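You operate a simulated robot arm through the tools that you are given. There is no shell and no other tool. Be economical: measure what you need, move in short steps, check, and stop when the job is done.

You run a simulated two-armed robot. Do the job below in one go: nothing can be reset, and whatever is moved stays where it is left.

TASK
Take the lid off the tin and lay it down on the clear end of the green work bench. Take the card labelled "65" from the top of the green chest and put it on the top of the cream cabinet. Take the yellow notebook on the top of the cream cabinet and put it away on the bottom shelf under the stapler. Take the green clip and put it on the upper shelf of the wrap bench. Put the orange notebook on the refill card. Take the teal notebook and put it on the upper shelf of the wrap bench. Pull the used drawer open. The order is free.

It is judged by the outcome, as a careful person would: the job done as asked, and still so three seconds after it is handed in. It fails if anything else is knocked over, pushed out of place, dropped, spilled or broken. Lids that push on must go on centred and level and be pressed home; caps that screw on are set level and turned clockwise until they are tight.

THE ROBOT
Two 7-joint arms with fingered hands on one trunk, on a base that drives. Base frame: it is fixed to the floor where the robot stands at the start and does not move with it; the origin is under the middle of the robot, x ahead of it, y to its left, z up; the surface under the hand at the start is at about z = 90. Units: cm, degrees, N and s.
The left shoulder is at the start at [20, 13.5, 84.5], the right one opposite. Places, roughly: bottom shelf under the stapler [70, 20, 10]; card [-275, -375, 100]; green clip (5x6x2 cm) [-490, -60, 90]; orange notebook (10x2x15 cm) [-500, -20, 100]; refill card [-475, -50, 100]; teal notebook (10x2x15 cm) [-510, -20, 100]; tin [50, 25, 100]; top of the cream cabinet [-500, -180, 90]; upper shelf of the wrap bench [-500, -40, 40]; used drawer [-400, 420, 80]; yellow notebook (8x11x2 cm) [-510, -150, 90]. Payload 4 kg a hand.
Tool frame (each hand has its own): the origin (TCP) lies between the finger pads and is the grasp point; the fingertips stand 2.5 cm ahead of it; z points along the fingers, y is the line along which they close. Largest opening 8.8 cm; the body of the gripper starts 2.9 cm behind the TCP. The gripper is a hand of 4 fingers: y runs from the thumb to the fingers, the wrist lies at [-1.3, -10.6, -17.4] in the tool frame, and closing takes about 1.5 s.
Orientation is that of the tool frame in the base frame, as a unit quaternion [w, x, y, z]. With the fingers straight down and the wrist toward the robot, the tool's x, y and z point along [0, 1, 0], [1, 0, 0] and [0, 0, -1] of the base frame.

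THE INTERFACE
- The arms move only by the tool drive_tool. It takes "left_deltas", "right_deltas" or both (then of equal length, played together; a hand with none holds still); each is a list of rows, each a list of 6 numbers: the shift along the base's x, y, z in cm, then the turn, a rotation vector about the base's x, y, z in degrees. In form: [[x, y, z, rx, ry, rz], ...]. A call has 1 to 20 rows; each row shifts and turns the commanded pose from where the row before left it. "left_gripper" and "right_gripper" are, for a hand that has rows, the opening in per cent of the stroke, from 0 (shut) to 100 (fully open), set as the call begins (left out, the last holds). A row lasts 0.2 s, in which the tool goes at most 5 cm and 8.6 degrees; a call with a longer step from one row to the next is refused whole, and so is a gripper value outside its range. A pose out of reach is approached as far as the arm can. The call stops where the force on the tool passes 40 N (or 10 N more than at its start, if that is more) or the arm is blocked; 0.2 s more then pass. Each finger travels about 15.3 cm/s and halts on what it meets, pressing with about 27 N; the grip force reading is that of the motor and also rises with nothing between the fingers. The clock runs only during rows and for 0.2 s after the last one: add rows that do not move to give the fingers time. It gives the time, the measured TCP pose, the force on the tool (base axes), the opening and the grip force at its end, in the units of the frame above (readings bear some noise), with the torque about the TCP (base axes, N m) and any sound that the robot's microphone picked up.
- Cameras (640 x 400 px; columns grow to the right, rows downward): "scene" is now at [13.57, 1.62, 144.14]; the picture's right is [0.22, -0.97, 0.00], its down [-0.75, -0.17, -0.64] and it looks along [0.62, 0.14, -0.77] (base axes); focal length 254 px, centre (320, 200). "left" rides on the left gripper at [-6.4, -8.3, -9.8] in its tool frame; the picture's right is [-0.62, -0.37, 0.69], its down [0.71, -0.63, 0.30] and it looks along [0.32, 0.68, 0.65] (tool axes); focal length 265 px, centre (320, 200). "right" rides on the right gripper at [6.4, -8.3, -9.8] in its tool frame; the picture's right is [-0.62, 0.37, -0.69], its down [-0.71, -0.63, 0.30] and it looks along [-0.32, 0.68, 0.65] (tool axes); focal length 265 px, centre (320, 200). There is no depth. A picture from a camera that has moved, and an enlarged one, comes with that camera's place and axes in the base frame and with its lens.
- capture(camera): a new picture of that camera. No time passes.
- move_column(by): slides the trunk up (or, below 0, down) by that many cm; the arms and the scene camera ride with it, the base frame stays. It gives what a move gives, with no picture.
- drive_base(legs): drives the robot by 1 to 6 legs, each [ahead, left, turn to the left] in cm, cm and degrees, along the robot's own axes; the way and the turn of a leg run together, so that a leg with both is an arc; at most 150 cm and 180 degrees a leg. The arms and the cameras ride along, it lands a little off, and it stops where it bumps. It gives what a move gives.
- curl_fingers(index, middle, ring, thumb_bend, thumb_turn, hand): sets how far each is bent, from 0 (flat) to 100 (curled in); at 30 the hand is open as for a grip, at 70 the pads meet at the TCP. One left out holds its place. A second passes; each finger stops where it meets its share of the squeeze, and holds until it gets a number again. A gripper value or a shape takes the hand back. It gives what a move gives, with no picture; readings hold the bend of each and the force on the fingers (four entries, about 0 where the hand has none), thumb and palm. thumb_turn goes from beside the hand (0) to across from the fingers (100), as for a grip.
- hand_shape(shape, hand): the hand has 4 fingers and takes this shape, open, in about a second: jaw (thumb against the fingers, like two jaws); tri (thumb and two fingers); tip (a fingertip pinch); poke (one finger out to press); point (the index stretched); flat (the hand flat); cup (the hand cupped); fist (a fist). The gripper value then closes the fingers along that shape, each until it touches; the sizes above hold for jaw. It gives what a move gives, with no picture.
- aim_head(pan, tilt): turns the head with the scene camera to pan (to the left, within 97 degrees either way) and tilt (down, from -29 to 69), counted from straight ahead of the robot. It gives what a move gives.
- inspect(camera, box): a new picture of the part [left, top, right, bottom] of that camera's present view, enlarged. No time passes.
- finish_job(): hands the job in; it is judged then, once.

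Go step by step. Nothing tells you exact positions but the pictures and the camera data: compare them with the known pose of the tool, close in by small moves and look again before you grip or let go. The budget is 186 turns and 154 pictures, counting those below and the enlarged ones. Unless the task says otherwise, let go and move clear before handing in, and close with one line.

The tools are called after "Request:" as name(argument=value, ...) on one line, values as JSON. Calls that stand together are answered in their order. drive_tool: Moves the arms, as the interface text tells. Its arguments: {"type":"object","properties":{"left_deltas":{"type":"array"},"left_gripper":{"type":"number"},"right_deltas":{"type":"array"},"right_gripper":{"type":"number"}},"required":[]} The other tools are called the same way: move_column (by) slides the trunk up or down; hand_shape (shape, hand) gives the hand a shape; curl_fingers (index, middle, ring, thumb_bend, thumb_turn, hand) moves the fingers one by one; drive_base (legs) drives the base; aim_head (pan, tilt) turns the head that bears the scene camera; capture (camera) takes a picture; inspect (camera, box) takes an enlarged picture of a part of a camera's view; finish_job () hands the job in.

At the start:

```text
time: 0.0
left_tool_pos: [43.82, 24.26, 120.94]
left_tcp_rot: [0.0, 0.707, 0.707, 0.0]
left_wrist_force: [-0.5, 0.3, 0.0]
left_torque: [0.01, 0.01, -0.02]
left_gripper_width: 8.78
left_gripper_force: 0.1
left_shape: jaw
left_bend: [30.0, 30.0, 30.0, 30.0, 98.0]
left_finger forces: [0.0, 0.1, 0.0, 0.0, 0.0, 0.1]
right_tool_pos: [60.72, -19.47, 112.86]
right_tcp_rot: [-0.001, 0.707, 0.707, 0.0]
right_wrist_force: [-0.8, 0.2, 0.3]
right_torque: [0.01, 0.01, 0.02]
right_gripper_width: 8.73
right_gripper_force: 0.2
right_shape: jaw
right_bend: [30.0, 30.0, 30.0, 30.0, 98.0]
right_finger forces: [0.0, 0.0, 0.0, 0.1, 0.0, 0.0]
trunk travel left (down, up): [-45.0, 32.0]
robot x, y, heading: [-0.26, 0.03, 0.1]
head pan, tilt: [13.0, 50.6]
```

scene: 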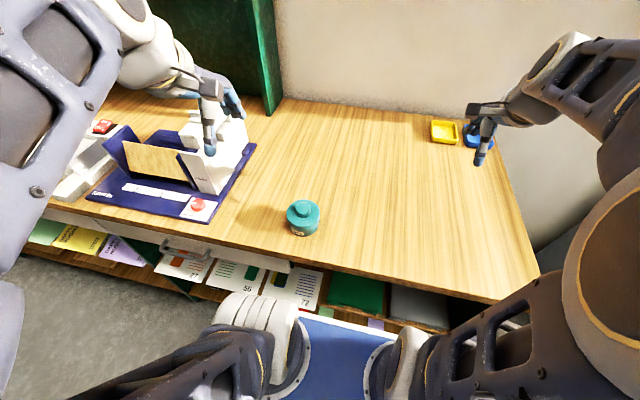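
right: 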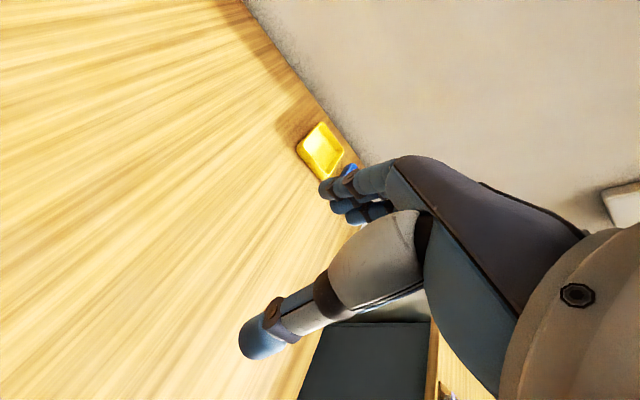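
left: 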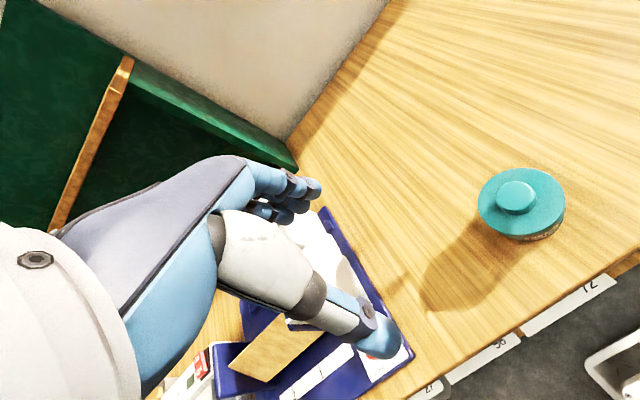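

I see a wooden bench with a teal-lidded tin about [46, 13, 95], and a shelf with notebooks/labels beneath it. First I look around before moving anything.

Request:
aim_head(pan=60, tilt=25)

Request:
capture(camera="scene")

Request:
aim_head(pan=-50, tilt=25)

Request:
capture(camera="scene")

Request:
aim_head(pan=5, tilt=15)

Request:
capture(camera="scene")

```text
time: 1.1
left_tool_pos: [43.81, 24.33, 120.97]
left_tcp_rot: [0.0, 0.707, 0.707, 0.0]
left_wrist_force: [-0.6, 0.5, -0.5]
left_torque: [0.0, 0.03, 0.03]
left_gripper_width: 8.77
left_gripper_force: 0.1
left_shape: jaw
left_bend: [30.0, 30.0, 30.0, 30.0, 98.0]
left_finger forces: [0.0, 0.0, 0.1, 0.0, 0.0, 0.1]
right_tool_pos: [60.59, -19.46, 112.91]
right_tcp_rot: [0.001, 0.707, 0.708, -0.001]
right_wrist_force: [0.8, 0.1, -0.1]
right_torque: [0.0, -0.01, -0.03]
right_gripper_width: 8.74
right_gripper_force: 0.1
right_shape: jaw
right_bend: [30.0, 30.0, 30.0, 30.0, 98.0]
right_finger forces: [0.0, 0.0, 0.1, 0.0, 0.0, 0.0]
trunk travel left (down, up): [-45.0, 32.0]
robot x, y, heading: [0.05, -0.07, 0.1]
head pan, tilt: [60.0, 25.0]
```

```text
150 pictures are left
camera scene: at [10.73, 7.89, 147.96], right [0.87, -0.5, 0.0], down [-0.21, -0.37, -0.91], along [0.45, 0.78, -0.42], focal length 254 px, centre (320, 200)
```

scene: 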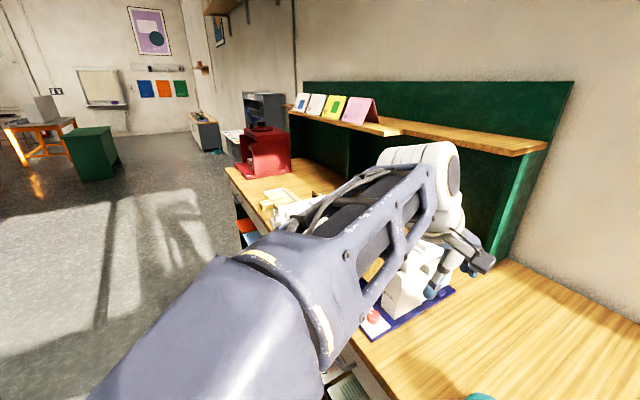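

```text
time: 3.0
left_tool_pos: [43.86, 24.18, 121.11]
left_tcp_rot: [0.0, 0.707, 0.707, 0.0]
left_wrist_force: [-0.4, 0.1, 1.1]
left_torque: [0.01, 0.02, -0.03]
left_gripper_width: 8.78
left_gripper_force: 0.0
left_shape: jaw
left_bend: [30.0, 30.0, 30.0, 30.0, 98.0]
left_finger forces: [0.1, 0.0, 0.0, 0.0, 0.0, 0.1]
right_tool_pos: [60.71, -19.48, 112.72]
right_tcp_rot: [0.0, 0.707, 0.707, 0.0]
right_wrist_force: [-0.6, 0.7, -0.5]
right_torque: [0.01, -0.05, 0.02]
right_gripper_width: 8.72
right_gripper_force: 0.0
right_shape: jaw
right_bend: [30.0, 30.0, 30.0, 30.0, 98.0]
right_finger forces: [0.0, 0.0, 0.1, 0.1, 0.0, 0.1]
trunk travel left (down, up): [-45.0, 32.0]
robot x, y, heading: [0.03, -0.07, 0.3]
head pan, tilt: [-50.0, 25.0]
```

```text
149 pictures are left
camera scene: at [12.04, -7.14, 147.97], right [-0.77, -0.64, 0.0], down [-0.27, 0.32, -0.91], along [0.58, -0.69, -0.42], focal length 254 px, centre (320, 200)
```

scene: 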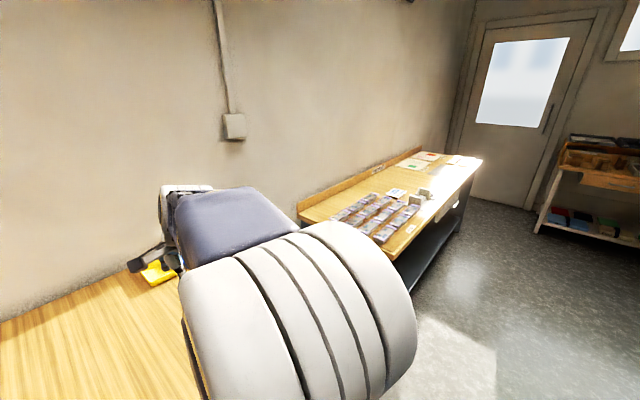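

```text
time: 4.3
left_tool_pos: [43.91, 24.26, 120.99]
left_tcp_rot: [0.0, 0.707, 0.707, 0.001]
left_wrist_force: [-0.7, -0.7, 0.2]
left_torque: [0.02, 0.0, -0.02]
left_gripper_width: 8.75
left_gripper_force: 0.1
left_shape: jaw
left_bend: [30.0, 30.0, 30.0, 30.0, 98.0]
left_finger forces: [0.0, 0.1, 0.2, 0.0, 0.0, 0.1]
right_tool_pos: [60.7, -19.48, 112.86]
right_tcp_rot: [0.001, 0.706, 0.708, 0.0]
right_wrist_force: [0.0, -0.4, 0.9]
right_torque: [0.0, -0.01, -0.03]
right_gripper_width: 8.76
right_gripper_force: 0.0
right_shape: jaw
right_bend: [30.0, 30.0, 30.0, 30.0, 98.0]
right_finger forces: [0.0, 0.0, 0.0, 0.0, 0.0, 0.0]
trunk travel left (down, up): [-45.0, 32.0]
robot x, y, heading: [-0.09, -0.27, -0.2]
head pan, tilt: [5.0, 15.0]
```

```text
148 pictures are left
camera scene: at [15.42, 0.72, 149.59], right [0.09, -1.0, 0.0], down [-0.26, -0.02, -0.97], along [0.96, 0.08, -0.26], focal length 254 px, centre (320, 200)
```

scene: 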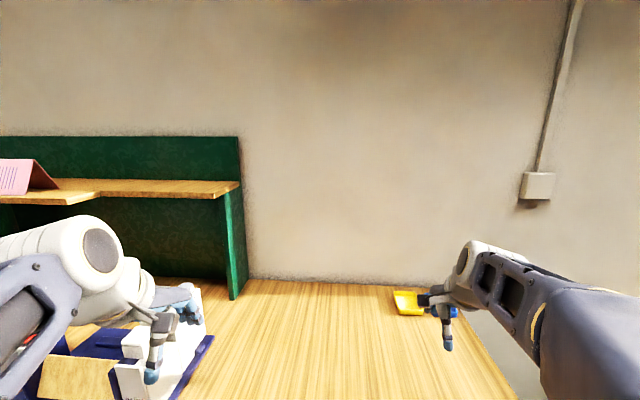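

The clear end of this green bench is on the right, near y≈-10..-20. I compute the knob top near [48, 13.4, 97], so I move the left hand above it and look again.

Request:
drive_tool(left_deltas=[[1, -2.7, -3, 0, 0, 0], [1, -2.7, -3, 0, 0, 0], [1, -2.7, -3, 0, 0, 0], [1.1, -2.7, -3, 0, 0, 0], [0, 0, 0, 0, 0, 0]], left_gripper=100)

Request:
aim_head(pan=10, tilt=50)

Request:
capture(camera="left")

Request:
capture(camera="scene")

```text
time: 5.5
left_tool_pos: [48.1, 13.48, 108.87]
left_tcp_rot: [-0.001, 0.707, 0.707, 0.0]
left_wrist_force: [1.0, 0.0, 0.4]
left_torque: [-0.02, 0.0, 0.04]
left_gripper_width: 8.76
left_gripper_force: 0.0
left_shape: jaw
left_bend: [30.0, 30.0, 30.0, 30.0, 98.0]
left_finger forces: [0.0, 0.1, 0.0, 0.1, 0.1, 0.0]
right_tool_pos: [60.66, -19.55, 112.74]
right_tcp_rot: [0.0, 0.707, 0.707, -0.001]
right_wrist_force: [0.1, -1.0, -0.6]
right_torque: [-0.02, 0.03, -0.02]
right_gripper_width: 8.75
right_gripper_force: 0.0
right_shape: jaw
right_bend: [30.0, 30.0, 30.0, 30.0, 98.0]
right_finger forces: [0.1, 0.1, 0.0, 0.0, 0.0, 0.0]
trunk travel left (down, up): [-45.0, 32.0]
robot x, y, heading: [-0.05, -0.04, 0.2]
head pan, tilt: [5.0, 15.0]
```

```text
time: 6.5
left_tool_pos: [48.04, 13.54, 108.98]
left_tcp_rot: [0.0, 0.707, 0.707, 0.0]
left_wrist_force: [-0.3, -0.2, -0.2]
left_torque: [0.04, 0.0, 0.0]
left_gripper_width: 8.78
left_gripper_force: 0.0
left_shape: jaw
left_bend: [30.0, 30.0, 30.0, 30.0, 98.0]
left_finger forces: [0.0, 0.1, 0.0, 0.0, 0.0, 0.0]
right_tool_pos: [60.66, -19.45, 112.81]
right_tcp_rot: [0.001, 0.707, 0.707, 0.001]
right_wrist_force: [-0.2, 0.8, -0.1]
right_torque: [0.01, 0.04, 0.02]
right_gripper_width: 8.75
right_gripper_force: 0.0
right_shape: jaw
right_bend: [30.0, 30.0, 30.0, 30.0, 98.0]
right_finger forces: [0.1, 0.0, 0.0, 0.0, 0.0, 0.0]
trunk travel left (down, up): [-45.0, 32.0]
robot x, y, heading: [-0.18, 0.15, 0.1]
head pan, tilt: [10.0, 50.0]
```

```text
147 pictures are left
camera left: at [39.71, 7.1, 118.78], right [-0.37, -0.62, -0.69], down [-0.63, 0.71, -0.3], along [0.68, 0.32, -0.65], focal length 265 px, centre (320, 200)
```

left: 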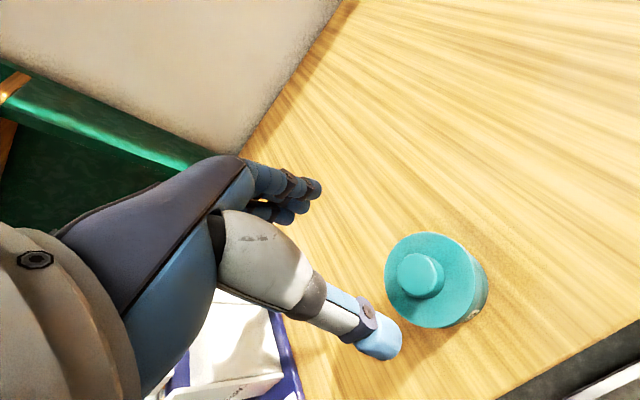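

```text
146 pictures are left
camera scene: at [13.71, 1.25, 144.22], right [0.17, -0.98, 0.0], down [-0.75, -0.13, -0.64], along [0.63, 0.11, -0.77], focal length 254 px, centre (320, 200)
```

scene: 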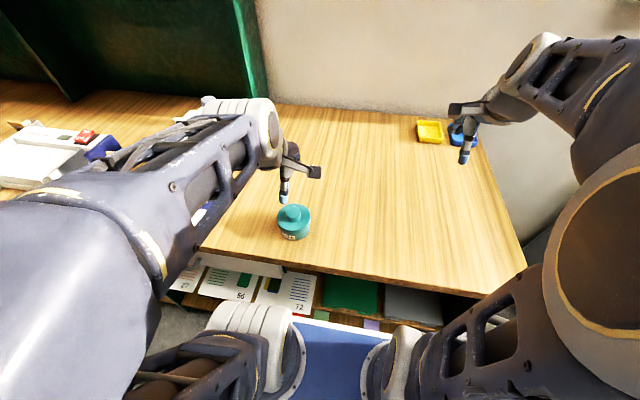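

Both cameras agree on the knob at about [47.9, 13.3, 97]. I lower the left hand so the tips flank the knob.

Request:
drive_tool(left_deltas=[[-0.1, -0.2, -3, 0, 0, 0], [0, 0, -3, 0, 0, 0], [0, 0, -2, 0, 0, 0], [0, 0, -1.5, 0, 0, 0], [0, 0, 0, 0, 0, 0]])

Request:
capture(camera="left")

Request:
inspect(camera="scene", box=[220, 130, 380, 260])

```text
time: 7.7
left_tool_pos: [49.48, 13.47, 101.13]
left_tcp_rot: [-0.001, 0.707, 0.707, -0.001]
left_wrist_force: [0.8, 0.6, 0.5]
left_torque: [-0.02, -0.02, -0.01]
left_gripper_width: 8.74
left_gripper_force: 0.1
left_shape: jaw
left_bend: [30.0, 30.0, 30.0, 30.0, 98.0]
left_finger forces: [0.0, 0.0, 0.1, 0.0, 0.0, 0.1]
left hand out of reach, approached as far as the arm can: row 3, 4
right_tool_pos: [60.64, -19.45, 112.83]
right_tcp_rot: [0.0, 0.707, 0.707, 0.001]
right_wrist_force: [0.1, -0.1, -0.4]
right_torque: [0.01, 0.0, 0.03]
right_gripper_width: 8.78
right_gripper_force: 0.1
right_shape: jaw
right_bend: [30.0, 30.0, 30.0, 30.0, 98.0]
right_finger forces: [0.0, 0.1, 0.0, 0.0, 0.0, 0.0]
trunk travel left (down, up): [-45.0, 32.0]
robot x, y, heading: [0.01, -0.02, 0.2]
head pan, tilt: [10.0, 50.0]
```

```text
145 pictures are left
camera left: at [41.15, 6.95, 110.98], right [-0.37, -0.62, -0.69], down [-0.63, 0.71, -0.3], along [0.68, 0.32, -0.65], focal length 265 px, centre (320, 200)
```

left: 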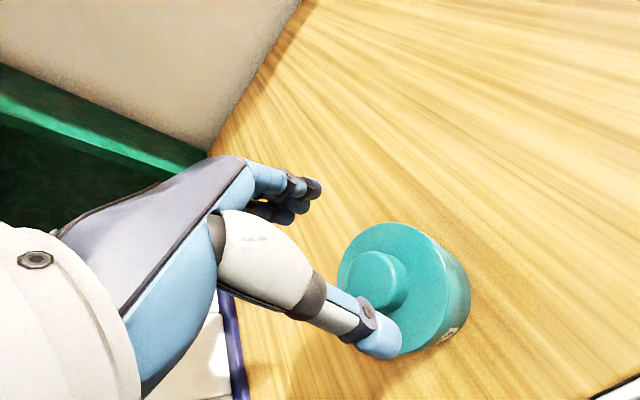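

```text
3.08 times, centred on (300, 195) of scene
camera zoom: at [13.7, 1.25, 144.22], right [0.17, -0.98, 0.0], down [-0.75, -0.13, -0.64], along [0.63, 0.11, -0.77], focal length 781 px, centre (382, 215)
```

zoom: 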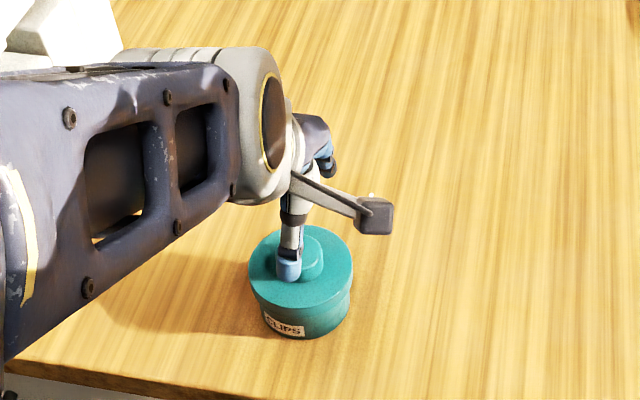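

The arm is folded too tight at this distance, so I lift, back the base away by 18 cm and come again.

Request:
drive_tool(left_deltas=[[-0.5, 0, 4, 0, 0, 0], [-1, 0, 3, 0, 0, 0]])

Request:
drive_base(legs=[[-18, 0, 0]])

Request:
capture(camera="scene")

```text
time: 8.3
left_tool_pos: [48.02, 13.56, 108.14]
left_tcp_rot: [0.001, 0.707, 0.707, -0.001]
left_wrist_force: [0.8, -0.2, -0.3]
left_torque: [0.03, 0.02, 0.03]
left_gripper_width: 8.76
left_gripper_force: 0.0
left_shape: jaw
left_bend: [30.0, 30.0, 30.0, 30.0, 98.0]
left_finger forces: [0.0, 0.0, 0.1, 0.1, 0.1, 0.1]
right_tool_pos: [60.65, -19.46, 112.74]
right_tcp_rot: [0.0, 0.706, 0.708, -0.001]
right_wrist_force: [0.8, 0.6, -0.1]
right_torque: [0.01, 0.02, 0.02]
right_gripper_width: 8.75
right_gripper_force: 0.0
right_shape: jaw
right_bend: [30.0, 30.0, 30.0, 30.0, 98.0]
right_finger forces: [0.1, 0.1, 0.1, 0.0, 0.0, 0.1]
trunk travel left (down, up): [-45.0, 32.0]
robot x, y, heading: [-0.36, 0.21, 0.1]
head pan, tilt: [10.0, 50.0]
```

```text
time: 9.8
left_tool_pos: [29.72, 13.58, 108.22]
left_tcp_rot: [-0.001, 0.706, 0.708, 0.0]
left_wrist_force: [-0.2, 0.2, 0.3]
left_torque: [0.0, 0.02, -0.01]
left_gripper_width: 8.77
left_gripper_force: 0.0
left_shape: jaw
left_bend: [30.0, 30.0, 30.0, 30.0, 98.0]
left_finger forces: [0.0, 0.0, 0.1, 0.0, 0.0, 0.0]
right_tool_pos: [42.63, -19.34, 112.69]
right_tcp_rot: [0.0, 0.707, 0.708, 0.0]
right_wrist_force: [-0.2, 0.2, 0.3]
right_torque: [0.0, -0.01, -0.01]
right_gripper_width: 8.79
right_gripper_force: 0.1
right_shape: jaw
right_bend: [30.0, 30.0, 30.0, 30.0, 98.0]
right_finger forces: [0.0, 0.0, 0.1, 0.1, 0.0, 0.0]
trunk travel left (down, up): [-45.0, 32.0]
robot x, y, heading: [-17.97, 0.28, 0.2]
head pan, tilt: [10.0, 50.0]
```

```text
143 pictures are left
camera scene: at [-4.47, 1.26, 144.22], right [0.18, -0.98, 0.0], down [-0.75, -0.13, -0.64], along [0.63, 0.11, -0.77], focal length 254 px, centre (320, 200)
```

scene: 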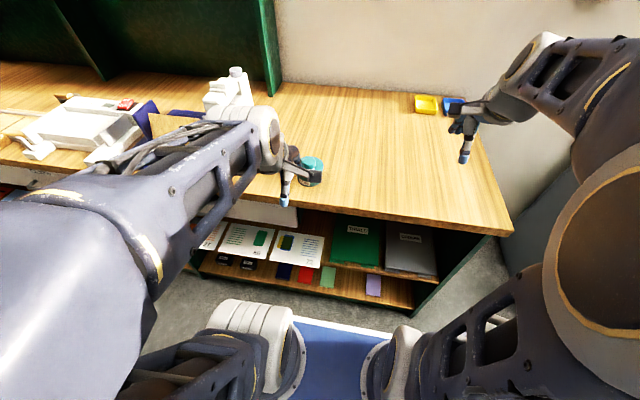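

Reach is fine now. I bring the left hand over [47.9, 13.3] and down.

Request:
drive_tool(left_deltas=[[4.5, 0, 0, 0, 0, 0], [4.5, 0, 0, 0, 0, 0], [4.5, 0, 0, 0, 0, 0], [4.6, -0.2, 0, 0, 0, 0], [0, 0, -3, 0, 0, 0], [0, 0, -3, 0, 0, 0], [0, 0, -2, 0, 0, 0], [0, 0, -0.9, 0, 0, 0], [0, 0, 0, 0, 0, 0]])

Request:
capture(camera="left")

```text
time: 11.8
left_tool_pos: [47.75, 13.27, 99.22]
left_tcp_rot: [0.0, 0.707, 0.707, 0.0]
left_wrist_force: [-0.2, -0.4, 0.9]
left_torque: [0.04, -0.01, -0.01]
left_gripper_width: 8.76
left_gripper_force: 0.0
left_shape: jaw
left_bend: [30.0, 30.0, 30.0, 30.0, 98.0]
left_finger forces: [0.0, 0.1, 0.0, 0.0, 0.0, 0.0]
right_tool_pos: [42.57, -19.35, 112.79]
right_tcp_rot: [0.0, 0.707, 0.707, 0.0]
right_wrist_force: [0.4, 0.5, 0.3]
right_torque: [-0.01, 0.01, 0.0]
right_gripper_width: 8.75
right_gripper_force: 0.1
right_shape: jaw
right_bend: [30.0, 30.0, 30.0, 30.0, 98.0]
right_finger forces: [0.0, 0.1, 0.0, 0.0, 0.0, 0.0]
trunk travel left (down, up): [-45.0, 32.0]
robot x, y, heading: [-18.04, -0.02, 0.1]
head pan, tilt: [10.0, 50.0]
```

```text
142 pictures are left
camera left: at [39.54, 6.91, 109.07], right [-0.37, -0.62, -0.69], down [-0.63, 0.71, -0.3], along [0.68, 0.33, -0.65], focal length 265 px, centre (320, 200)
```

left: 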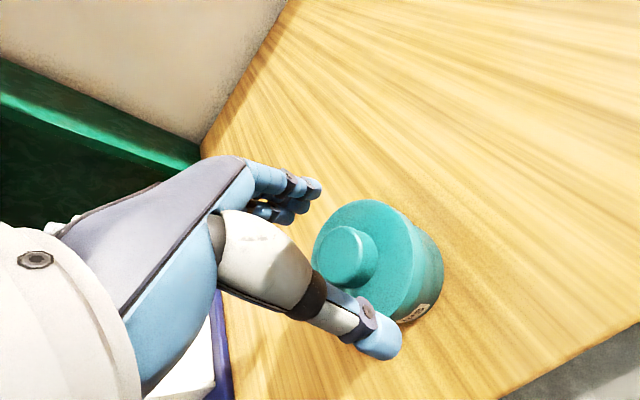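

The knob is centred between the fingers. I go 0.8 cm lower and close.

Request:
drive_tool(left_deltas=[[-0.3, -0.1, -0.4, 0, 0, 0], [0, 0, -0.4, 0, 0, 0], [0, 0, 0, 0, 0, 0]])

Request:
drive_tool(left_deltas=[[0, 0, 0, 0, 0, 0], [0, 0, 0, 0, 0, 0], [0, 0, 0, 0, 0, 0], [0, 0, 0, 0, 0, 0], [0, 0, 0, 0, 0, 0], [0, 0, 0, 0, 0, 0], [0, 0, 0, 0, 0, 0], [0, 0, 0, 0, 0, 0]], left_gripper=0)

Request:
capture(camera="left")

```text
time: 12.6
left_tool_pos: [47.66, 13.24, 98.38]
left_tcp_rot: [0.0, 0.707, 0.707, 0.0]
left_wrist_force: [0.7, 0.0, 0.0]
left_torque: [0.02, -0.01, -0.01]
left_gripper_width: 8.75
left_gripper_force: 0.1
left_shape: jaw
left_bend: [30.0, 30.0, 30.0, 30.0, 98.0]
left_finger forces: [0.0, 0.0, 0.0, 0.0, 0.0, 0.0]
right_tool_pos: [42.53, -19.29, 112.79]
right_tcp_rot: [0.0, 0.707, 0.707, 0.0]
right_wrist_force: [0.0, 0.7, 0.1]
right_torque: [0.01, 0.0, 0.0]
right_gripper_width: 8.75
right_gripper_force: 0.0
right_shape: jaw
right_bend: [30.0, 30.0, 30.0, 30.0, 98.0]
right_finger forces: [0.0, 0.0, 0.0, 0.0, 0.0, 0.0]
trunk travel left (down, up): [-45.0, 32.0]
robot x, y, heading: [-18.55, -0.04, 0.1]
head pan, tilt: [10.0, 50.0]
```

```text
time: 14.4
left_tool_pos: [47.45, 13.29, 98.46]
left_tcp_rot: [0.001, 0.706, 0.708, 0.0]
left_wrist_force: [-0.6, -0.5, -0.3]
left_torque: [0.01, 0.03, 0.03]
left_gripper_width: 2.58
left_gripper_force: 26.7
left_shape: jaw
left_bend: [74.0, 48.0, 54.0, 75.0, 100.0]
left_finger forces: [12.2, 8.5, 2.5, 0.0, 23.5, 0.1]
right_tool_pos: [42.58, -19.35, 112.82]
right_tcp_rot: [0.0, 0.707, 0.708, 0.001]
right_wrist_force: [-0.3, 0.5, 1.3]
right_torque: [0.02, 0.0, 0.0]
right_gripper_width: 8.77
right_gripper_force: 0.1
right_shape: jaw
right_bend: [30.0, 30.0, 30.0, 30.0, 98.0]
right_finger forces: [0.1, 0.1, 0.0, 0.0, 0.0, 0.0]
trunk travel left (down, up): [-45.0, 32.0]
robot x, y, heading: [-18.12, -0.22, -0.4]
head pan, tilt: [10.0, 50.0]
heard: snap
```

```text
141 pictures are left
camera left: at [39.21, 6.8, 108.3], right [-0.37, -0.62, -0.69], down [-0.63, 0.71, -0.3], along [0.68, 0.33, -0.65], focal length 265 px, centre (320, 200)
```

left: 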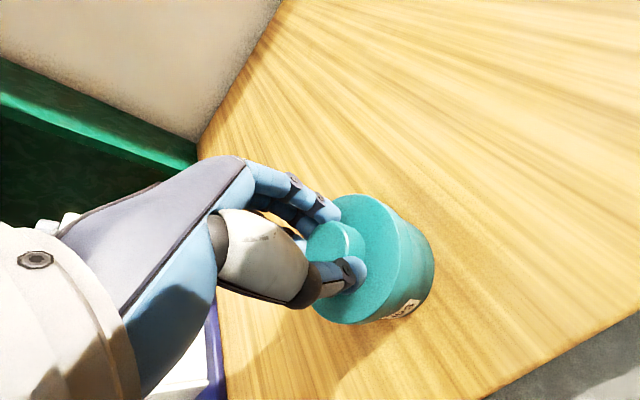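

Gripped firmly on the knob, with a snap heard (perhaps the lid loosening). I lift slowly and check.

Request:
drive_tool(left_deltas=[[0, 0, 0.3, 0, 0, 0], [0, 0, 0.3, 0, 0, 0], [0, 0, 0.4, 0, 0, 0], [0, 0, 0.5, 0, 0, 0], [0, 0, 0.5, 0, 0, 0], [0, 0, 0, 0, 0, 0]])

Request:
inspect(camera="scene", box=[240, 100, 400, 200])

Request:
capture(camera="left")

```text
time: 15.8
left_tool_pos: [47.54, 13.2, 100.41]
left_tcp_rot: [0.0, 0.706, 0.708, -0.001]
left_wrist_force: [0.3, -0.6, 0.5]
left_torque: [0.0, 0.0, -0.01]
left_gripper_width: 2.59
left_gripper_force: 26.7
left_shape: jaw
left_bend: [74.0, 48.0, 54.0, 75.0, 100.0]
left_finger forces: [12.4, 8.5, 2.3, 0.1, 23.5, 0.1]
right_tool_pos: [42.59, -19.36, 112.82]
right_tcp_rot: [0.0, 0.707, 0.708, 0.0]
right_wrist_force: [0.7, 0.1, -0.4]
right_torque: [-0.03, 0.0, 0.03]
right_gripper_width: 8.74
right_gripper_force: 0.1
right_shape: jaw
right_bend: [30.0, 30.0, 30.0, 30.0, 98.0]
right_finger forces: [0.1, 0.0, 0.0, 0.0, 0.0, 0.0]
trunk travel left (down, up): [-45.0, 32.0]
robot x, y, heading: [-17.95, 0.06, 0.2]
head pan, tilt: [10.0, 50.0]
```

```text
4.00 times, centred on (320, 150) of scene
camera zoom: at [-4.46, 1.26, 144.21], right [0.18, -0.98, 0.0], down [-0.75, -0.13, -0.64], along [0.63, 0.11, -0.77], focal length 1015 px, centre (320, 400)
```

zoom: 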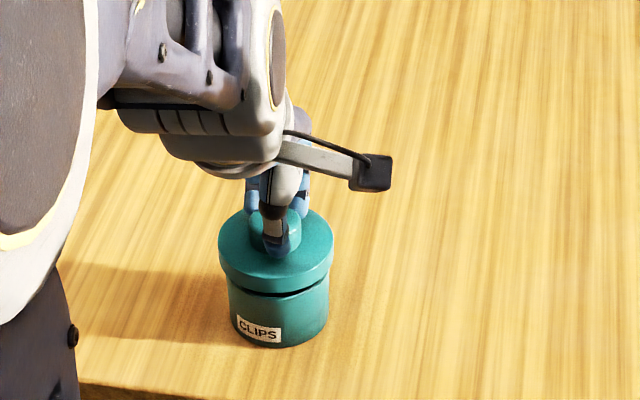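

```text
139 pictures are left
camera left: at [39.19, 6.8, 110.33], right [-0.37, -0.62, -0.69], down [-0.63, 0.71, -0.3], along [0.68, 0.33, -0.65], focal length 265 px, centre (320, 200)
```

left: 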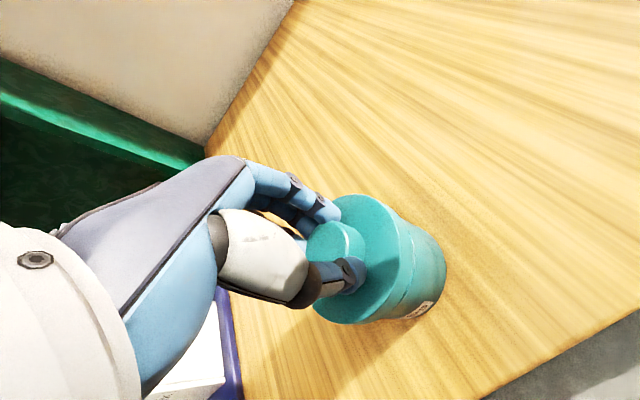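

The lid is off and the tin stays put. I raise the lid, move the right hand aside, then carry the lid to about [54, -12] on the clear end.

Request:
drive_tool(left_deltas=[[0, 0, 3, 0, 0, 0], [0, 0, 3, 0, 0, 0], [0, 0, 0, 0, 0, 0], [0, 0, 0, 0, 0, 0], [1.6, -4.5, 0, 0, 0, 0], [1.6, -4.5, 0, 0, 0, 0], [1.6, -4.5, 0, 0, 0, 0], [1.6, -4.5, 0, 0, 0, 0], [0, -4.5, 0, 0, 0, 0], [0, -2.5, 0, 0, 0, 0]], right_deltas=[[0, -4.5, 0, 0, 0, 0], [0, -4.5, 0, 0, 0, 0], [0, -4.5, 0, 0, 0, 0], [0, -4.5, 0, 0, 0, 0], [0, -4.5, 0, 0, 0, 0], [0, 0, 0, 0, 0, 0], [0, 0, 0, 0, 0, 0], [0, 0, 0, 0, 0, 0], [0, 0, 0, 0, 0, 0], [0, 0, 0, 0, 0, 0]])

Request:
capture(camera="left")

Request:
capture(camera="scene")

```text
time: 18.0
left_tool_pos: [54.03, -11.69, 106.47]
left_tcp_rot: [0.001, 0.706, 0.708, 0.0]
left_wrist_force: [0.3, 0.9, -0.8]
left_torque: [0.03, -0.02, -0.03]
left_gripper_width: 2.55
left_gripper_force: 26.9
left_shape: jaw
left_bend: [74.0, 48.0, 54.0, 75.0, 100.0]
left_finger forces: [12.7, 9.1, 2.6, 0.1, 23.2, 0.0]
right_tool_pos: [42.58, -41.96, 112.99]
right_tcp_rot: [0.0, 0.707, 0.708, 0.0]
right_wrist_force: [0.7, 0.1, 0.4]
right_torque: [0.02, 0.04, -0.01]
right_gripper_width: 8.8
right_gripper_force: 0.0
right_shape: jaw
right_bend: [30.0, 30.0, 30.0, 30.0, 98.0]
right_finger forces: [0.0, 0.0, 0.0, 0.0, 0.0, 0.0]
trunk travel left (down, up): [-45.0, 32.0]
robot x, y, heading: [-18.23, 0.0, 0.2]
head pan, tilt: [10.0, 50.0]
```

```text
138 pictures are left
camera left: at [45.64, -18.2, 116.26], right [-0.37, -0.62, -0.69], down [-0.63, 0.71, -0.3], along [0.68, 0.33, -0.65], focal length 265 px, centre (320, 200)
```

left: 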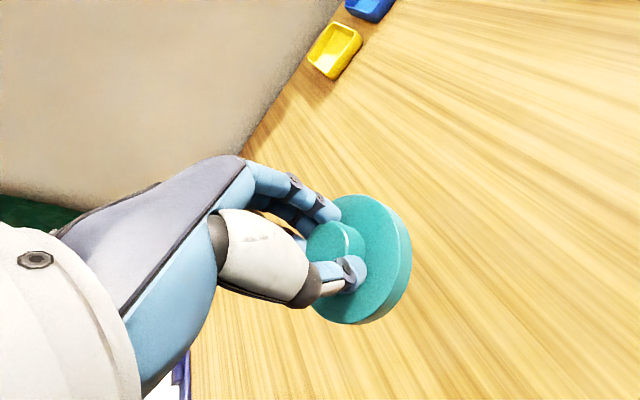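

```text
137 pictures are left
camera scene: at [-4.46, 1.27, 144.22], right [0.18, -0.98, 0.0], down [-0.75, -0.13, -0.64], along [0.63, 0.11, -0.77], focal length 254 px, centre (320, 200)
```

scene: 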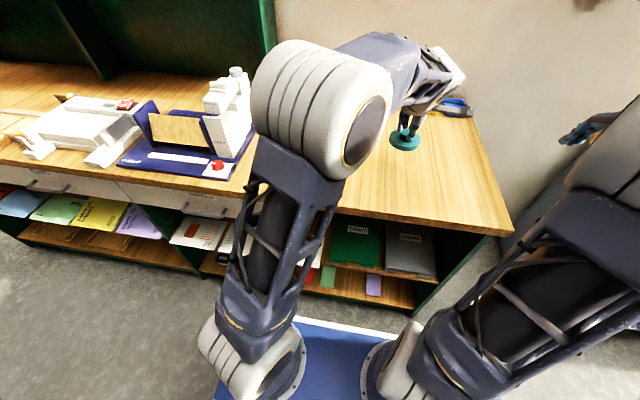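

The lid hangs over clear bench. I lower it gently until it touches.

Request:
drive_tool(left_deltas=[[0, 0, -3, 0, 0, 0], [0, 0, -3, 0, 0, 0], [0, 0, -2, 0, 0, 0], [0, 0, -1.5, 0, 0, 0], [0, 0, -1, 0, 0, 0], [0, 0, -0.5, 0, 0, 0], [0, 0, 0, 0, 0, 0]])

Request:
capture(camera="left")

Request:
inspect(camera="scene", box=[340, 80, 500, 180])

```text
time: 19.6
left_tool_pos: [53.99, -11.74, 95.4]
left_tcp_rot: [0.0, 0.707, 0.707, 0.0]
left_wrist_force: [-0.3, -0.2, 0.1]
left_torque: [0.02, -0.01, -0.03]
left_gripper_width: 2.57
left_gripper_force: 27.3
left_shape: jaw
left_bend: [74.0, 48.0, 54.0, 75.0, 100.0]
left_finger forces: [12.7, 9.2, 2.8, 0.0, 23.2, 0.1]
right_tool_pos: [42.63, -41.9, 112.87]
right_tcp_rot: [0.0, 0.707, 0.707, 0.0]
right_wrist_force: [0.0, 0.3, 0.1]
right_torque: [0.0, -0.04, -0.01]
right_gripper_width: 8.76
right_gripper_force: 0.1
right_shape: jaw
right_bend: [30.0, 30.0, 30.0, 30.0, 98.0]
right_finger forces: [0.0, 0.0, 0.1, 0.0, 0.0, 0.0]
trunk travel left (down, up): [-45.0, 32.0]
robot x, y, heading: [-18.22, -0.2, -0.0]
head pan, tilt: [10.0, 50.0]
```

```text
136 pictures are left
camera left: at [45.64, -18.19, 105.28], right [-0.37, -0.62, -0.69], down [-0.63, 0.71, -0.3], along [0.68, 0.33, -0.65], focal length 265 px, centre (320, 200)
```

left: 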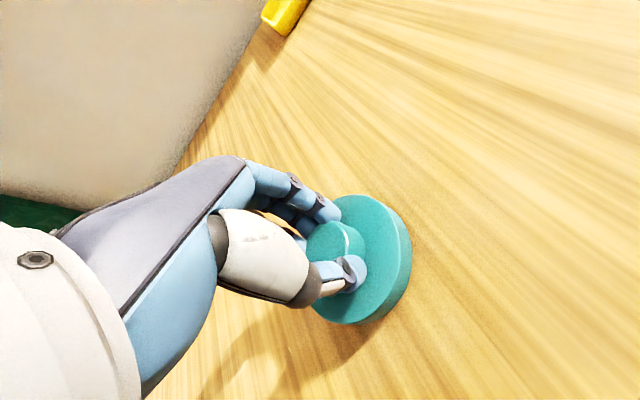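

```text
4.00 times, centred on (420, 130) of scene
camera zoom: at [-4.46, 1.25, 144.21], right [0.18, -0.98, 0.0], down [-0.75, -0.13, -0.64], along [0.63, 0.11, -0.77], focal length 1015 px, centre (-80, 480)
```

zoom: 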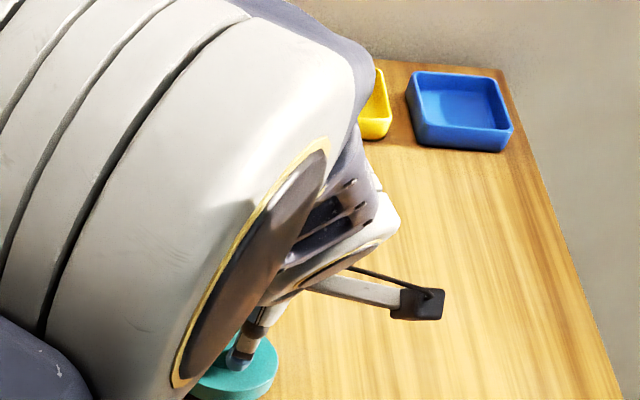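

Not quite touching yet; I continue in fine steps watching the force.

Request:
drive_tool(left_deltas=[[0, 0, -0.3, 0, 0, 0], [0, 0, -0.3, 0, 0, 0], [0, 0, -0.2, 0, 0, 0], [0, 0, -0.2, 0, 0, 0], [0, 0, 0, 0, 0, 0]])

Request:
capture(camera="left")

```text
time: 20.8
left_tool_pos: [53.82, -11.66, 94.39]
left_tcp_rot: [0.0, 0.706, 0.708, 0.001]
left_wrist_force: [-1.0, 0.2, 2.6]
left_torque: [0.0, -0.01, 0.03]
left_gripper_width: 2.58
left_gripper_force: 27.2
left_shape: jaw
left_bend: [74.0, 48.0, 54.0, 75.0, 100.0]
left_finger forces: [12.7, 9.2, 2.9, 0.0, 23.6, 0.0]
right_tool_pos: [42.61, -41.93, 112.85]
right_tcp_rot: [0.0, 0.706, 0.708, 0.001]
right_wrist_force: [0.7, -0.2, -0.6]
right_torque: [0.02, 0.04, 0.03]
right_gripper_width: 8.75
right_gripper_force: 0.0
right_shape: jaw
right_bend: [30.0, 30.0, 30.0, 30.0, 98.0]
right_finger forces: [0.0, 0.0, 0.0, 0.0, 0.1, 0.0]
trunk travel left (down, up): [-45.0, 32.0]
robot x, y, heading: [-18.33, 0.19, -0.0]
head pan, tilt: [10.0, 50.0]
```

```text
134 pictures are left
camera left: at [45.59, -18.19, 104.38], right [-0.37, -0.62, -0.69], down [-0.63, 0.71, -0.3], along [0.68, 0.33, -0.65], focal length 265 px, centre (320, 200)
```

left: 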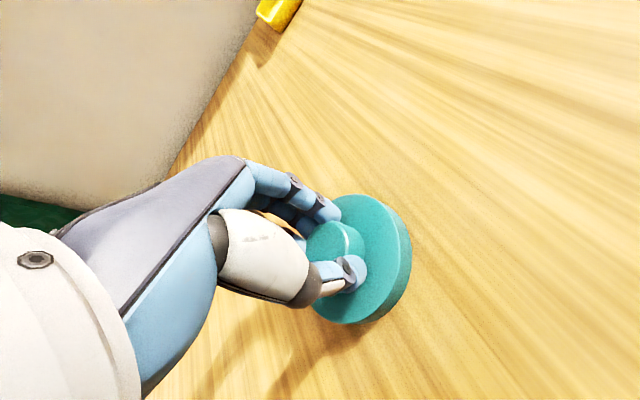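

First contact is felt (2.6 N). A touch more, then open and rise.

Request:
drive_tool(left_deltas=[[0, 0, -0.15, 0, 0, 0], [0, 0, 0, 0, 0, 0]])

Request:
drive_tool(left_deltas=[[0, 0, 0, 0, 0, 0], [0, 0, 0, 0, 0, 0], [0, 0, 0, 0, 0, 0], [0, 0, 0, 0, 0, 0], [0, 0, 0, 0, 0, 0], [0, 0, 2, 0, 0, 0], [0, 0, 4, 0, 0, 0], [0, 0, 4, 0, 0, 0], [0, 0, 4, 0, 0, 0]], left_gripper=100)

Request:
capture(camera="left")

```text
time: 21.4
left_tool_pos: [53.95, -11.67, 94.51]
left_tcp_rot: [0.001, 0.706, 0.708, 0.001]
left_wrist_force: [-1.6, 1.8, 12.0]
left_torque: [0.1, -0.06, -0.01]
left_gripper_width: 2.58
left_gripper_force: 27.0
left_shape: jaw
left_bend: [74.0, 48.0, 55.0, 75.0, 100.0]
left_finger forces: [13.0, 9.5, 3.6, 0.1, 26.0, 0.0]
right_tool_pos: [42.59, -42.01, 112.95]
right_tcp_rot: [-0.001, 0.706, 0.708, 0.0]
right_wrist_force: [0.3, -0.1, -0.4]
right_torque: [-0.02, 0.02, 0.03]
right_gripper_width: 8.77
right_gripper_force: 0.1
right_shape: jaw
right_bend: [30.0, 30.0, 30.0, 30.0, 98.0]
right_finger forces: [0.1, 0.0, 0.0, 0.0, 0.0, 0.0]
trunk travel left (down, up): [-45.0, 32.0]
robot x, y, heading: [-18.07, -0.08, 0.2]
head pan, tilt: [10.0, 50.0]
```

```text
time: 23.4
left_tool_pos: [54.1, -11.79, 108.39]
left_tcp_rot: [0.0, 0.707, 0.707, 0.0]
left_wrist_force: [-0.1, 0.8, -0.7]
left_torque: [0.0, 0.0, 0.01]
left_gripper_width: 8.76
left_gripper_force: 0.1
left_shape: jaw
left_bend: [30.0, 30.0, 30.0, 30.0, 98.0]
left_finger forces: [0.1, 0.1, 0.0, 0.0, 0.0, 0.0]
right_tool_pos: [42.57, -41.91, 112.94]
right_tcp_rot: [0.0, 0.707, 0.708, 0.0]
right_wrist_force: [-0.2, 0.2, -0.1]
right_torque: [0.02, -0.01, 0.0]
right_gripper_width: 8.76
right_gripper_force: 0.0
right_shape: jaw
right_bend: [30.0, 30.0, 30.0, 30.0, 98.0]
right_finger forces: [0.0, 0.0, 0.1, 0.1, 0.0, 0.0]
trunk travel left (down, up): [-45.0, 32.0]
robot x, y, heading: [-18.28, -0.1, -0.0]
head pan, tilt: [10.0, 50.0]
```

```text
133 pictures are left
camera left: at [45.67, -18.18, 118.2], right [-0.37, -0.62, -0.69], down [-0.63, 0.71, -0.3], along [0.68, 0.33, -0.65], focal length 265 px, centre (320, 200)
```

left: 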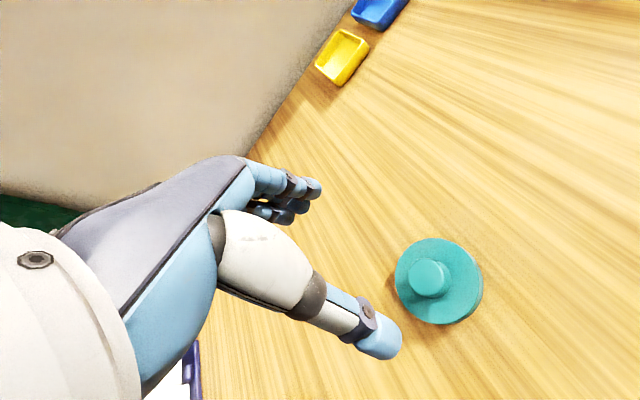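

The lid lies flat on the clear end. I tuck the arms, back off, and look at the shelf below and round the room.

Request:
drive_tool(left_deltas=[[0, 0, 4, 0, 0, 0], [0, 0, 4, 0, 0, 0], [0, 0, 4, 0, 0, 0], [-3.5, 4.5, 0, 0, 0, 0], [-3.5, 4.5, 0, 0, 0, 0], [-3.5, 4.5, 0, 0, 0, 0], [-3.5, 4.5, 0, 0, 0, 0], [-3.5, 4.5, 0, 0, 0, 0], [-3.5, 4.5, 0, 0, 0, 0], [-3.5, 4.5, 0, 0, 0, 0], [-3, 4, 0, 0, 0, 0]], right_deltas=[[0, 0, 2, 0, 0, 0], [0, 0, 2, 0, 0, 0], [0, 0, 2, 0, 0, 0], [-2, 2, 0, 0, 0, 0], [-2, 2, 0, 0, 0, 0], [-2, 2, 0, 0, 0, 0], [-2, 2, 0, 0, 0, 0], [-2, 2, 0, 0, 0, 0], [-2, 2, 0, 0, 0, 0], [-2, 2, 0, 0, 0, 0], [0, 2, 0, 0, 0, 0]])

Request:
drive_base(legs=[[-80, 0, 0]])

Request:
aim_head(pan=20, tilt=35)

Request:
capture(camera="scene")

```text
refused: row 4 steps farther than a row can; nothing moved
```

```text
time: 27.6
left_tool_pos: [-25.13, -12.02, 108.34]
left_tcp_rot: [0.0, 0.707, 0.707, 0.0]
left_wrist_force: [0.6, 0.2, -0.3]
left_torque: [0.0, 0.01, 0.02]
left_gripper_width: 8.78
left_gripper_force: 0.0
left_shape: jaw
left_bend: [30.0, 30.0, 30.0, 30.0, 98.0]
left_finger forces: [0.0, 0.0, 0.1, 0.0, 0.0, 0.0]
right_tool_pos: [-36.7, -42.22, 113.01]
right_tcp_rot: [0.0, 0.707, 0.707, 0.0]
right_wrist_force: [0.4, 1.0, 0.3]
right_torque: [-0.02, -0.01, 0.0]
right_gripper_width: 8.75
right_gripper_force: 0.1
right_shape: jaw
right_bend: [30.0, 30.0, 30.0, 30.0, 98.0]
right_finger forces: [0.1, 0.0, 0.0, 0.1, 0.1, 0.1]
trunk travel left (down, up): [-45.0, 32.0]
robot x, y, heading: [-97.16, -0.09, -0.0]
head pan, tilt: [10.0, 50.0]
```

```text
time: 28.4
left_tool_pos: [-25.28, -11.89, 108.36]
left_tcp_rot: [-0.001, 0.708, 0.706, 0.0]
left_wrist_force: [-0.3, -0.8, 0.5]
left_torque: [0.0, 0.02, -0.01]
left_gripper_width: 8.77
left_gripper_force: 0.1
left_shape: jaw
left_bend: [30.0, 30.0, 30.0, 30.0, 98.0]
left_finger forces: [0.0, 0.0, 0.0, 0.0, 0.0, 0.1]
right_tool_pos: [-36.75, -42.13, 112.86]
right_tcp_rot: [-0.001, 0.708, 0.706, 0.0]
right_wrist_force: [0.0, -0.6, 0.9]
right_torque: [-0.01, -0.03, 0.0]
right_gripper_width: 8.75
right_gripper_force: 0.0
right_shape: jaw
right_bend: [30.0, 30.0, 30.0, 30.0, 98.0]
right_finger forces: [0.0, 0.0, 0.0, 0.0, 0.1, 0.0]
trunk travel left (down, up): [-45.0, 32.0]
robot x, y, heading: [-97.29, 0.06, -0.0]
head pan, tilt: [20.0, 35.0]
```

```text
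132 pictures are left
camera scene: at [-82.96, 2.84, 146.38], right [0.34, -0.94, 0.0], down [-0.54, -0.2, -0.82], along [0.77, 0.28, -0.57], focal length 254 px, centre (320, 200)
```

scene: 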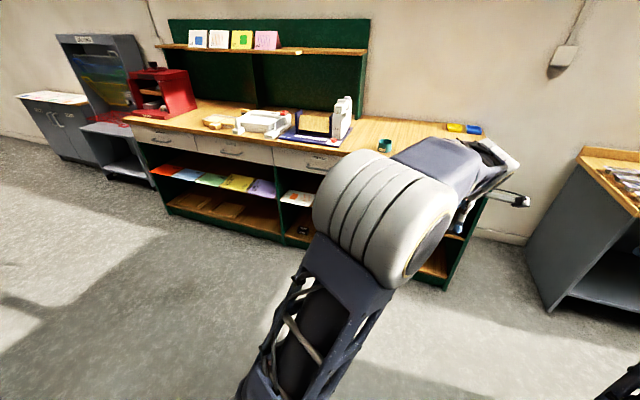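

I fold the arms to a travelling pose, then look at the bench face for the stapler and the shelf under it.

Request:
drive_tool(left_deltas=[[-2.4, 3, 1, 0, 0, 0], [-2.4, 3, 1, 0, 0, 0], [-2.4, 3, 1, 0, 0, 0], [-2.4, 3, 1, 0, 0, 0], [-2.4, 3, 1, 0, 0, 0], [-2.4, 3, 1, 0, 0, 0], [-2.4, 3, 1, 0, 0, 0], [-2.4, 3, 1, 0, 0, 0], [-2.4, 3, 1, 0, 0, 0], [-2.4, 3, 1, 0, 0, 0], [-2.4, 3, 1, 0, 0, 0], [-2.4, 3, 1, 0, 0, 0]], right_deltas=[[-1.5, 1.5, 1, 0, 0, 0], [-1.5, 1.5, 1, 0, 0, 0], [-1.5, 1.5, 1, 0, 0, 0], [-1.5, 1.5, 1, 0, 0, 0], [-1.5, 1.5, 1, 0, 0, 0], [-1.5, 1.5, 1, 0, 0, 0], [-1.5, 1.5, 1, 0, 0, 0], [-1.5, 1.5, 1, 0, 0, 0], [0, 1, 0, 0, 0, 0], [0, 1, 0, 0, 0, 0], [0, 1, 0, 0, 0, 0], [0, 1, 0, 0, 0, 0]])

Request:
aim_head(pan=15, tilt=35)

Request:
capture(camera="scene")

Request:
inspect(camera="scene", box=[200, 90, 440, 290])

```text
time: 31.0
left_tool_pos: [-53.92, 24.13, 120.23]
left_tcp_rot: [0.0, 0.708, 0.707, 0.001]
left_wrist_force: [0.6, -0.7, -0.4]
left_torque: [0.0, -0.03, -0.04]
left_gripper_width: 8.75
left_gripper_force: 0.1
left_shape: jaw
left_bend: [30.0, 30.0, 30.0, 30.0, 98.0]
left_finger forces: [0.0, 0.0, 0.0, 0.0, 0.0, 0.0]
right_tool_pos: [-48.65, -26.09, 120.92]
right_tcp_rot: [0.0, 0.708, 0.706, 0.0]
right_wrist_force: [-1.0, -0.7, 0.6]
right_torque: [-0.03, 0.0, -0.02]
right_gripper_width: 8.75
right_gripper_force: 0.1
right_shape: jaw
right_bend: [30.0, 30.0, 30.0, 30.0, 98.0]
right_finger forces: [0.0, 0.1, 0.1, 0.1, 0.1, 0.1]
trunk travel left (down, up): [-45.0, 32.0]
robot x, y, heading: [-97.59, -0.06, 0.1]
head pan, tilt: [20.0, 35.0]
```

```text
time: 31.7
left_tool_pos: [-53.97, 24.04, 120.34]
left_tcp_rot: [0.0, 0.708, 0.706, 0.0]
left_wrist_force: [-1.2, -0.5, -0.8]
left_torque: [0.0, -0.02, -0.03]
left_gripper_width: 8.78
left_gripper_force: 0.1
left_shape: jaw
left_bend: [30.0, 30.0, 30.0, 30.0, 98.0]
left_finger forces: [0.0, 0.1, 0.0, 0.1, 0.1, 0.0]
right_tool_pos: [-48.69, -26.15, 120.91]
right_tcp_rot: [0.0, 0.707, 0.707, 0.0]
right_wrist_force: [0.3, -0.1, -0.7]
right_torque: [0.03, -0.01, -0.01]
right_gripper_width: 8.77
right_gripper_force: 0.0
right_shape: jaw
right_bend: [30.0, 30.0, 30.0, 30.0, 98.0]
right_finger forces: [0.1, 0.1, 0.0, 0.0, 0.1, 0.0]
trunk travel left (down, up): [-45.0, 32.0]
robot x, y, heading: [-97.03, -0.36, -0.1]
head pan, tilt: [15.0, 35.0]
```

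```text
131 pictures are left
camera scene: at [-82.74, 2.12, 146.39], right [0.26, -0.97, 0.0], down [-0.55, -0.15, -0.82], along [0.79, 0.21, -0.57], focal length 254 px, centre (320, 200)
```

scene: 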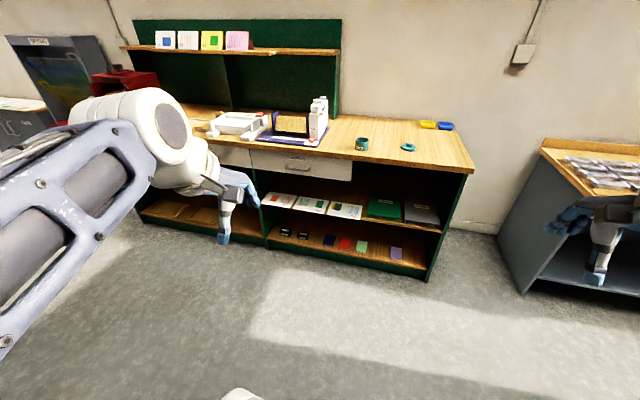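

```text
2.00 times, centred on (320, 190) of scene
camera zoom: at [-82.74, 2.12, 146.39], right [0.26, -0.97, 0.0], down [-0.55, -0.15, -0.82], along [0.79, 0.21, -0.57], focal length 508 px, centre (320, 220)
```

zoom: 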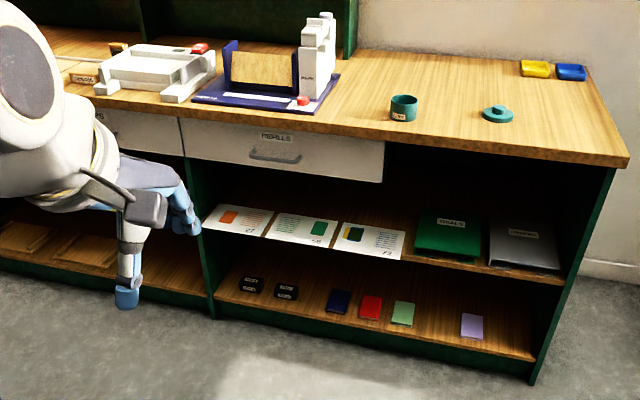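

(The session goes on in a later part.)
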